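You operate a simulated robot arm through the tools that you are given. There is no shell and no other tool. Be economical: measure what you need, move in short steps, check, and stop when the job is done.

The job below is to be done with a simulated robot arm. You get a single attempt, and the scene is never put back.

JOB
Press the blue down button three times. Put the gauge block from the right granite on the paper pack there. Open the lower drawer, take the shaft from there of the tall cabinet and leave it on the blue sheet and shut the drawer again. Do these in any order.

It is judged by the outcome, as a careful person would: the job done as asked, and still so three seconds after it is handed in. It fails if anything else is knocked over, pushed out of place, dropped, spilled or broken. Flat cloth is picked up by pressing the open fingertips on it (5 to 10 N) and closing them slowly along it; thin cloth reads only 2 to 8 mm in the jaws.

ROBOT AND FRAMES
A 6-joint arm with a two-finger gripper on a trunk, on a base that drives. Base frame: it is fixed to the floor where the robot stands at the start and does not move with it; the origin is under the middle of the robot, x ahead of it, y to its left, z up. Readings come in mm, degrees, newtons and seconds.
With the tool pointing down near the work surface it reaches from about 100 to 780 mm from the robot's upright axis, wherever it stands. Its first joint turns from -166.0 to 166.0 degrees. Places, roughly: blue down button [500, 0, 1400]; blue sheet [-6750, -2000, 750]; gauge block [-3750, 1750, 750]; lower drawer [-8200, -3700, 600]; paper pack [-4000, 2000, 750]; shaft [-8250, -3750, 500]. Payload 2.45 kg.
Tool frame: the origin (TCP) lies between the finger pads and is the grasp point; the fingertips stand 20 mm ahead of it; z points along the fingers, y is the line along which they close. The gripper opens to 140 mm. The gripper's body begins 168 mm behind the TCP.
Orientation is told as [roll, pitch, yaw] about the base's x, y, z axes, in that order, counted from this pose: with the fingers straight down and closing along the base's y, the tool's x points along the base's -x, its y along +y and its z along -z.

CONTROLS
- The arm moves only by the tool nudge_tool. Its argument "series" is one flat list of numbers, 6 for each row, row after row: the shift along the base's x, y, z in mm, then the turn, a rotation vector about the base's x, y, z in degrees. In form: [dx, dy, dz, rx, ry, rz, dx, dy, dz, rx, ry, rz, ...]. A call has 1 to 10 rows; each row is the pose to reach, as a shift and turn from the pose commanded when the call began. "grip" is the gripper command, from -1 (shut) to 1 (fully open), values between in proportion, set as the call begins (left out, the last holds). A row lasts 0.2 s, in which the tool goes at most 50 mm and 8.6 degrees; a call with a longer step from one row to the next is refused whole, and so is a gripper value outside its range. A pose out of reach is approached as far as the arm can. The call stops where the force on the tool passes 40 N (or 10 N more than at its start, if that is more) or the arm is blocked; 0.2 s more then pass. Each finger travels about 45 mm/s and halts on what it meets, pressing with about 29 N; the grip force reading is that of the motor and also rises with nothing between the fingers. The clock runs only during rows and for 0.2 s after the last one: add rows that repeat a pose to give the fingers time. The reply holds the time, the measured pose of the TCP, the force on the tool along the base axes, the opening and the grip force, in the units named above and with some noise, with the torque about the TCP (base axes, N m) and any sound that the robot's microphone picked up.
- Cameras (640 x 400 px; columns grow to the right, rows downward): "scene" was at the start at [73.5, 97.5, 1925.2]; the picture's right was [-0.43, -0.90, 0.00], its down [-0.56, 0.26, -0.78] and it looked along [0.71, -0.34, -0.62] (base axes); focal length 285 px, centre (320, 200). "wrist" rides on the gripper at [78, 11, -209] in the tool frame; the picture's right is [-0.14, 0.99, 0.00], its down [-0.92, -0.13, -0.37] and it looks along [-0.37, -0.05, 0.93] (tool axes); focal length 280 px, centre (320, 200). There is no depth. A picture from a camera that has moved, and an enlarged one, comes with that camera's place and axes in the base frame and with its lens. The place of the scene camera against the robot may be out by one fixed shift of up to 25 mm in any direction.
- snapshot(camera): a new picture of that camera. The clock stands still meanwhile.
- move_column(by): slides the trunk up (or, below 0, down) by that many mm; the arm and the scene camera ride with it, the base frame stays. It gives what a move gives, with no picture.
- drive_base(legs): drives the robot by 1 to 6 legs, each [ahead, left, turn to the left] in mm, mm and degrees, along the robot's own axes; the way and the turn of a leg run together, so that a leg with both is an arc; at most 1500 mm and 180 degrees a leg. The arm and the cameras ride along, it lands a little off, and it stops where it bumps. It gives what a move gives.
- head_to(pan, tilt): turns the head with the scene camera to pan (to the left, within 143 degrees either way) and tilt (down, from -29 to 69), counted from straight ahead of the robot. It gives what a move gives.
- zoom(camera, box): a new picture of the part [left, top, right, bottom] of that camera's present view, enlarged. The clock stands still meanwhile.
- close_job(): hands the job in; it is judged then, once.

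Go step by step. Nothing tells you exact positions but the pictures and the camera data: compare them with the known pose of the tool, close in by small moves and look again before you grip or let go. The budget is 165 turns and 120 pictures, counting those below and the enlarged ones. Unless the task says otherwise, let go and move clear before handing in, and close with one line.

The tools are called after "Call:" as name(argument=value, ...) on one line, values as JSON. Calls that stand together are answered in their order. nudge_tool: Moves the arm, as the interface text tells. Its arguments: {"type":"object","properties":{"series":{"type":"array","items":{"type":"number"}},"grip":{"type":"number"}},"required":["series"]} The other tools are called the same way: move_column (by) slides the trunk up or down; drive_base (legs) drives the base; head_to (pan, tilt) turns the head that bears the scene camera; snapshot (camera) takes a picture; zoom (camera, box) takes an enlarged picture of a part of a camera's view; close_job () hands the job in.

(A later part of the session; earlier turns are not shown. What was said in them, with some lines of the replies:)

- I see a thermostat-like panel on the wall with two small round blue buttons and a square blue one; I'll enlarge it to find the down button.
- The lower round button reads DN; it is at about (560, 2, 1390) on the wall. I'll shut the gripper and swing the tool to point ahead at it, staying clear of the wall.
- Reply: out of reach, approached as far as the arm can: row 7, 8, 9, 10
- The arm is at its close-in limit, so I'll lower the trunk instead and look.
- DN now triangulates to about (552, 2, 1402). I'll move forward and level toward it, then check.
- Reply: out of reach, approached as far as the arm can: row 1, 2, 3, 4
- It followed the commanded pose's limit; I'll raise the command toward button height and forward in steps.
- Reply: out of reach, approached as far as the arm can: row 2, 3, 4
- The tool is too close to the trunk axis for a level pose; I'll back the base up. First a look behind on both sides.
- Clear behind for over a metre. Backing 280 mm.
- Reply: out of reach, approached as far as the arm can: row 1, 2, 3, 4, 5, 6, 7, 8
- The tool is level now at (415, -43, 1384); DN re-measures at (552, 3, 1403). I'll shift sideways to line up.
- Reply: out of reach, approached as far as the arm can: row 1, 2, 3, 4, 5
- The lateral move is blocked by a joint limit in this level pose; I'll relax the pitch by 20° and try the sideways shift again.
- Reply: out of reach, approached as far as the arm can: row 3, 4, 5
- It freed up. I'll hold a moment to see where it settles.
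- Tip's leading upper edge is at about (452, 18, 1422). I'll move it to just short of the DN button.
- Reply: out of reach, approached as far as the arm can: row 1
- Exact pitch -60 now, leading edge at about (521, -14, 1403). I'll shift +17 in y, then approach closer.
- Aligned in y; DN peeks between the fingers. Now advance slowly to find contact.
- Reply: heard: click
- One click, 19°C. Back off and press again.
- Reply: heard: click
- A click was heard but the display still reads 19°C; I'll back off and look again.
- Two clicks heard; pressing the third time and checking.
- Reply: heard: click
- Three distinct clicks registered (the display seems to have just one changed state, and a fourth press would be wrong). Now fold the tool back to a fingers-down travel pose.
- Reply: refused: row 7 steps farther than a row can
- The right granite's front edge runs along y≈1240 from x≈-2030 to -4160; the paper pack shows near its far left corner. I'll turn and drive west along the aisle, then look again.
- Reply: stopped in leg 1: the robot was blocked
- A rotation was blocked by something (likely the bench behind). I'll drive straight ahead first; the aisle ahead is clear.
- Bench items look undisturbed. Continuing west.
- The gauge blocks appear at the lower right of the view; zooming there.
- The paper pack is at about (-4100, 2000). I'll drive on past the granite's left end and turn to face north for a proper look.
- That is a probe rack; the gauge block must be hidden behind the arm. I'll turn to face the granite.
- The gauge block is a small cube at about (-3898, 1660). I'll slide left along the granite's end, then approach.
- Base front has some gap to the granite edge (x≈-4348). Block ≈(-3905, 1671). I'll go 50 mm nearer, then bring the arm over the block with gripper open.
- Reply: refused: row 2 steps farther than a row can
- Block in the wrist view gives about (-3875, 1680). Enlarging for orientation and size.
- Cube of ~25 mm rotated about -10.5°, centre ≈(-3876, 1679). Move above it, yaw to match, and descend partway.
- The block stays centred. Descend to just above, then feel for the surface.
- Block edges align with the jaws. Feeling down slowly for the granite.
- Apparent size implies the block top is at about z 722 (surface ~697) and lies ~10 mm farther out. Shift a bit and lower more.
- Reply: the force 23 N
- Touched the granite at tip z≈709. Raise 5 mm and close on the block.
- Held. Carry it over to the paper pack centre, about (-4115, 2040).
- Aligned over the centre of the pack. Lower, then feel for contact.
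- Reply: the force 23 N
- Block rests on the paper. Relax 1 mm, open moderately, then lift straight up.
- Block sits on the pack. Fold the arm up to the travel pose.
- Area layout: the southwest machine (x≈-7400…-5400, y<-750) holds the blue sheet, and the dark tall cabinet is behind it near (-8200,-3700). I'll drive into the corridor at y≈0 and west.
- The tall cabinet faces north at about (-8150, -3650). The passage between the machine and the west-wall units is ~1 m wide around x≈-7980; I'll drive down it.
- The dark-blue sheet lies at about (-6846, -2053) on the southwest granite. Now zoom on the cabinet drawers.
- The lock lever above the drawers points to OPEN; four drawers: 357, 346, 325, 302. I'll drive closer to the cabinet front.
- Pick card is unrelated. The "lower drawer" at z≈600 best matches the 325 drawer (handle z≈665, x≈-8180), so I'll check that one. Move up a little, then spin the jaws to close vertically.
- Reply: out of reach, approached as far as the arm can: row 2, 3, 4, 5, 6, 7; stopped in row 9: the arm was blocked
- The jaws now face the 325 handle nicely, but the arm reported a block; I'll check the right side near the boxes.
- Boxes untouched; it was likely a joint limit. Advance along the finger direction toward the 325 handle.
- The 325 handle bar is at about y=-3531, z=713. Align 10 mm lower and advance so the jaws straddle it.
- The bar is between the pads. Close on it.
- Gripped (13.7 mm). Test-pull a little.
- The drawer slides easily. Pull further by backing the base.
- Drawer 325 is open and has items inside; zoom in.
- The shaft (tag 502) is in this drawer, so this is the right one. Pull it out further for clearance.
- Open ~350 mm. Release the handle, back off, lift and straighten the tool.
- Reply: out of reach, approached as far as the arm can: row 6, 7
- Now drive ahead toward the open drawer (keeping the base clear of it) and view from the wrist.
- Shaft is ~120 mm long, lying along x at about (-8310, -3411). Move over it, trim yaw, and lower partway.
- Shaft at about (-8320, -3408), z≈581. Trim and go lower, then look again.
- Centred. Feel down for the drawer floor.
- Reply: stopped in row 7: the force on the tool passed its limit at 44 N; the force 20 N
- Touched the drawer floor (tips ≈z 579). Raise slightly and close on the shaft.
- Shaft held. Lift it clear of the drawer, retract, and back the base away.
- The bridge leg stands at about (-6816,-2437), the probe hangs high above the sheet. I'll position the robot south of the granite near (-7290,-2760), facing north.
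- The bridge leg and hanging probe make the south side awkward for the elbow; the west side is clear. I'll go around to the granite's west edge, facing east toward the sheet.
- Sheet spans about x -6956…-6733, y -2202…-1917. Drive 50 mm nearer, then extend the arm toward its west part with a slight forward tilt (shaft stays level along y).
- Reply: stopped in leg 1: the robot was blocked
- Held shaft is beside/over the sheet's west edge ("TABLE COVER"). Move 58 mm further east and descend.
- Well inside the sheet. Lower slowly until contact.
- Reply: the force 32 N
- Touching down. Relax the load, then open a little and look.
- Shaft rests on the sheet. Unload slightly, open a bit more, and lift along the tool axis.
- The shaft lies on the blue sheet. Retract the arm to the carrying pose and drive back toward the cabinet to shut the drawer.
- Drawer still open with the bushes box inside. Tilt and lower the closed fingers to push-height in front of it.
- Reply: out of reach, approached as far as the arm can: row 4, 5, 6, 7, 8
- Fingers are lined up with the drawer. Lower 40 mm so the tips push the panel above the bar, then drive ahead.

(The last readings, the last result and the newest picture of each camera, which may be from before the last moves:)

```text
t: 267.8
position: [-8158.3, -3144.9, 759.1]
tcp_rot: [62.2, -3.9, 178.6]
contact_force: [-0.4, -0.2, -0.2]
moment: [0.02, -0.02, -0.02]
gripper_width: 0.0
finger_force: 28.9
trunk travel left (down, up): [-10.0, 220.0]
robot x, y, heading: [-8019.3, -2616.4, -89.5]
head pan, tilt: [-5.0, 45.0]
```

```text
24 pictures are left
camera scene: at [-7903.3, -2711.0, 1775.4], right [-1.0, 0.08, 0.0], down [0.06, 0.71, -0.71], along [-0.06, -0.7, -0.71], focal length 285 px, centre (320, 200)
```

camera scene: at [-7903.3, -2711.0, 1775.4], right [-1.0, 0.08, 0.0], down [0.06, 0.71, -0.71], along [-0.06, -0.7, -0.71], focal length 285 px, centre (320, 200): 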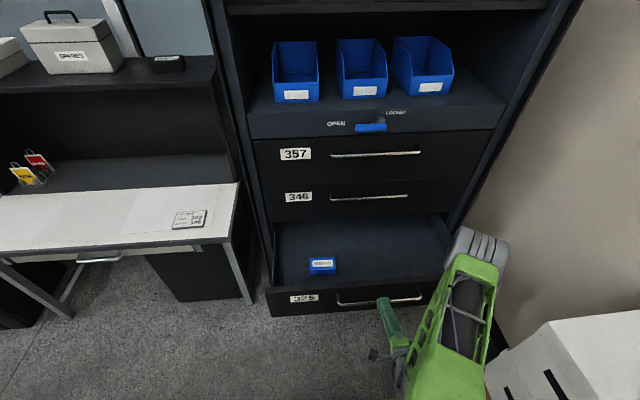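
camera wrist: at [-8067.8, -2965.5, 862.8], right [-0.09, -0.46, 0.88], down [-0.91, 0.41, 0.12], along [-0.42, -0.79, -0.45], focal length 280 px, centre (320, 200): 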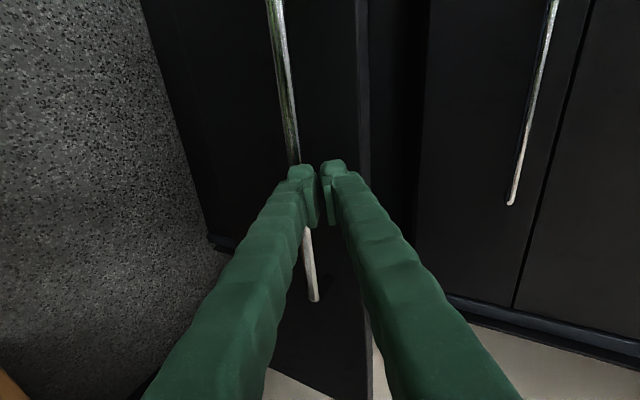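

Tips sit between bar and panel top. Drive ahead 230 mm pushing the drawer, then finish with the arm.

Call:
drive_base(legs=[[120, 0, 0], [110, 0, 0]])

Call:
nudge_tool(series=[0, -20, 0, 0, 0, 0, 0, -40, 0, 0, 0, 0, 0, -60, 0, 0, 0, 0, 0, -80, 0, 0, 0, 0, 0, -100, 0, 0, 0, 0, 0, -120, 0, 0, 0, 0, 0, -135, 0, 0, 0, 0])

Call:
snapshot(camera="scene")

Call:
snapshot(camera="wrist")

```text
t: 269.9
position: [-8157.9, -3372.8, 759.6]
tcp_rot: [62.2, -3.9, 178.6]
contact_force: [0.6, 0.7, -0.3]
moment: [0.01, 0.0, 0.04]
gripper_width: 0.0
finger_force: 28.5
trunk travel left (down, up): [-10.0, 220.0]
robot x, y, heading: [-8018.2, -2845.8, -89.9]
head pan, tilt: [-5.0, 45.0]
```

```text
t: 271.5
position: [-8158.5, -3506.9, 759.5]
tcp_rot: [62.2, -3.9, 178.6]
contact_force: [-0.7, 0.3, -0.8]
moment: [0.0, -0.02, 0.01]
gripper_width: 0.0
finger_force: 29.3
trunk travel left (down, up): [-10.0, 220.0]
robot x, y, heading: [-8020.3, -2843.4, -89.8]
head pan, tilt: [-5.0, 45.0]
```

```text
23 pictures are left
camera scene: at [-7902.3, -2939.8, 1775.4], right [-1.0, 0.08, 0.0], down [0.06, 0.7, -0.71], along [-0.06, -0.7, -0.71], focal length 285 px, centre (320, 200)
```

scene: 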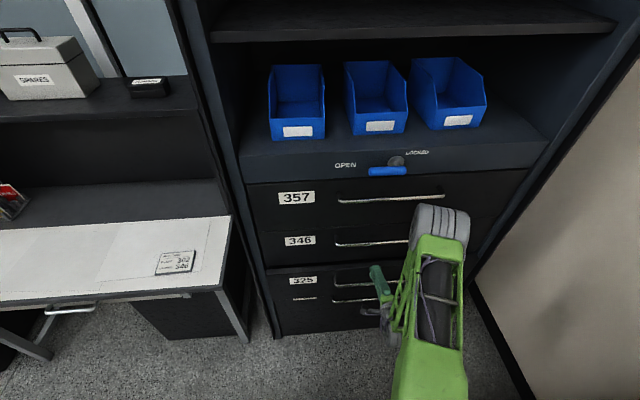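

```text
22 pictures are left
camera wrist: at [-8068.8, -3327.8, 861.9], right [-0.09, -0.46, 0.88], down [-0.91, 0.41, 0.12], along [-0.41, -0.79, -0.45], focal length 280 px, centre (320, 200)
```

wrist: 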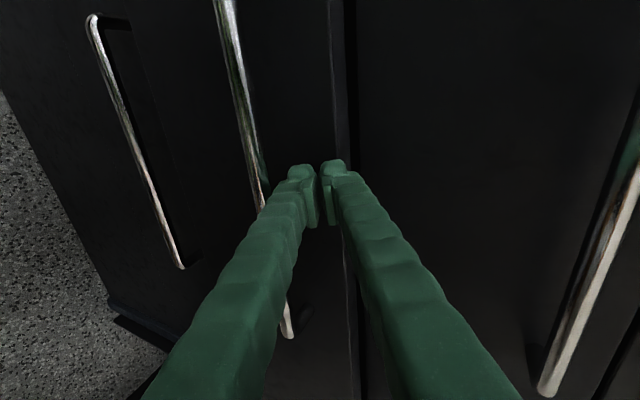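

Nearly shut. Continue pushing slowly until it stops firmly.

Call:
nudge_tool(series=[0, -8, 0, 0, 0, 0, 0, -16, 0, 0, 0, 0, 0, -22, 0, 0, 0, 0, 0, -28, 0, 0, 0, 0, 0, -33, 0, 0, 0, 0, 0, -38, 0, 0, 0, 0, 0, -42, 0, 0, 0, 0, 0, -46, 0, 0, 0, 0])

Call:
zoom(camera="scene", box=[230, 170, 500, 340])

```text
t: 273.4
position: [-8164.6, -3545.5, 756.5]
tcp_rot: [61.5, -3.5, 179.1]
contact_force: [-0.4, 10.6, -0.4]
moment: [-0.05, -0.18, 0.13]
gripper_width: 0.1
finger_force: 28.9
out of reach, approached as far as the arm can: row 4, 5, 6, 7, 8
trunk travel left (down, up): [-10.0, 220.0]
robot x, y, heading: [-8020.7, -2844.9, -89.9]
head pan, tilt: [-5.0, 45.0]
stopped in row 8: the force on the tool passed its limit at 42 N (the readings are from after the stop); the commanded pose is now the measured one
```

```text
2.35 times, centred on (365, 255) of scene
camera zoom: at [-7902.3, -2937.4, 1775.4], right [-1.0, 0.08, 0.0], down [0.06, 0.7, -0.71], along [-0.06, -0.71, -0.71], focal length 670 px, centre (214, 71)
```

zoom: 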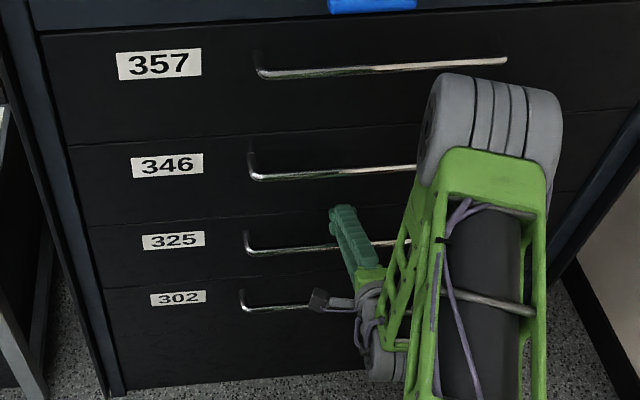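

Firm stop at panel y≈-3563, flush with the others. Back the arm off and check.

Call:
nudge_tool(series=[0, 25, 5, 0, 0, 0, 0, 60, 15, 0, 0, 0, 0, 100, 30, 0, 0, 0, 0, 145, 45, 0, 0, 0])

Call:
drive_base(legs=[[-250, 0, 0]])

Call:
snapshot(camera="wrist")

Call:
zoom(camera="scene", box=[220, 80, 480, 300])

Call:
head_to(pan=110, tilt=35)

Call:
snapshot(camera="scene")

```text
t: 274.4
position: [-8168.0, -3401.9, 802.7]
tcp_rot: [62.0, -3.6, 179.1]
contact_force: [-1.1, 1.1, -0.3]
moment: [0.04, -0.03, -0.03]
gripper_width: 0.1
finger_force: 28.8
trunk travel left (down, up): [-10.0, 220.0]
robot x, y, heading: [-8021.9, -2846.1, -89.7]
head pan, tilt: [-5.0, 45.0]
```

```text
t: 276.2
position: [-8168.6, -3148.7, 801.6]
tcp_rot: [61.7, -3.5, 178.9]
contact_force: [0.1, -0.4, -0.7]
moment: [0.01, 0.01, 0.0]
gripper_width: 0.2
finger_force: 29.2
trunk travel left (down, up): [-10.0, 220.0]
robot x, y, heading: [-8025.0, -2588.9, -90.1]
head pan, tilt: [-5.0, 45.0]
```

```text
20 pictures are left
camera wrist: at [-8080.6, -2970.4, 906.5], right [-0.09, -0.47, 0.88], down [-0.91, 0.4, 0.12], along [-0.41, -0.79, -0.46], focal length 280 px, centre (320, 200)
```

wrist: 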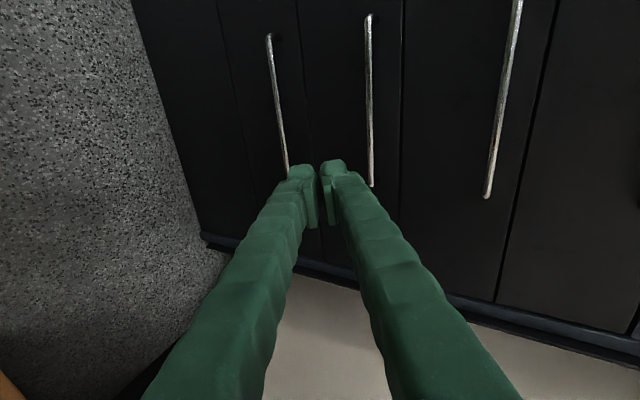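

```text
1.82 times, centred on (350, 190) of scene
camera zoom: at [-7903.1, -2686.8, 1775.5], right [-1.0, 0.09, 0.0], down [0.06, 0.7, -0.71], along [-0.06, -0.7, -0.71], focal length 518 px, centre (266, 218)
```

zoom: 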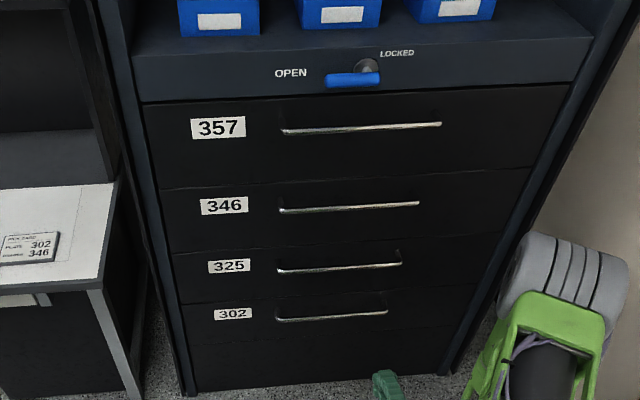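

```text
t: 278.2
position: [-8168.9, -3148.6, 801.7]
tcp_rot: [61.9, -3.5, 178.9]
contact_force: [-0.5, -0.2, -0.5]
moment: [0.02, 0.0, 0.0]
gripper_width: 0.0
finger_force: 29.2
trunk travel left (down, up): [-10.0, 220.0]
robot x, y, heading: [-8019.7, -2590.3, -90.0]
head pan, tilt: [110.0, 35.0]
```

```text
18 pictures are left
camera scene: at [-7813.4, -2575.9, 1790.3], right [0.34, -0.94, 0.0], down [-0.54, -0.2, -0.82], along [0.77, 0.28, -0.57], focal length 285 px, centre (320, 200)
```

scene: 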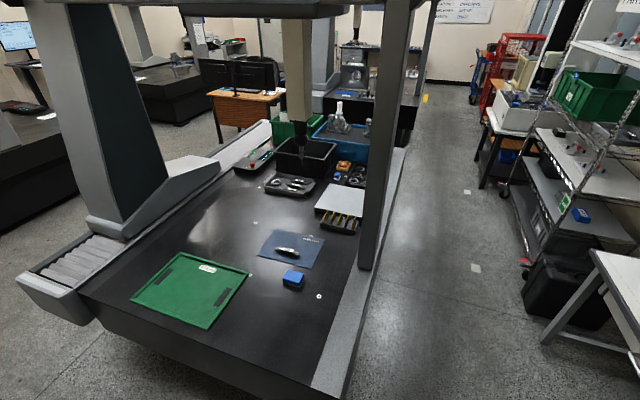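

The drawer is flush with its neighbours, the shaft rests on the blue sheet and the arm is clear of everything. I'm handing the job in.

Call:
close_job()

```text
The job is handed in.
```

I did all three jobs and handed the work in, with no result back yet. I pressed the down button three times, put the gauge block on the paper pack, left the shaft on the blue sheet, and shut the drawer. I heard a click for each press, but the display went from 20°C to 19°C on the first press and stayed there. I took the "lower drawer" to be the one labelled 325, because the shaft was in it. The base stopped against something twice, once on an early turn near the bench and once at the sheet's granite; the pictures showed nothing moved.
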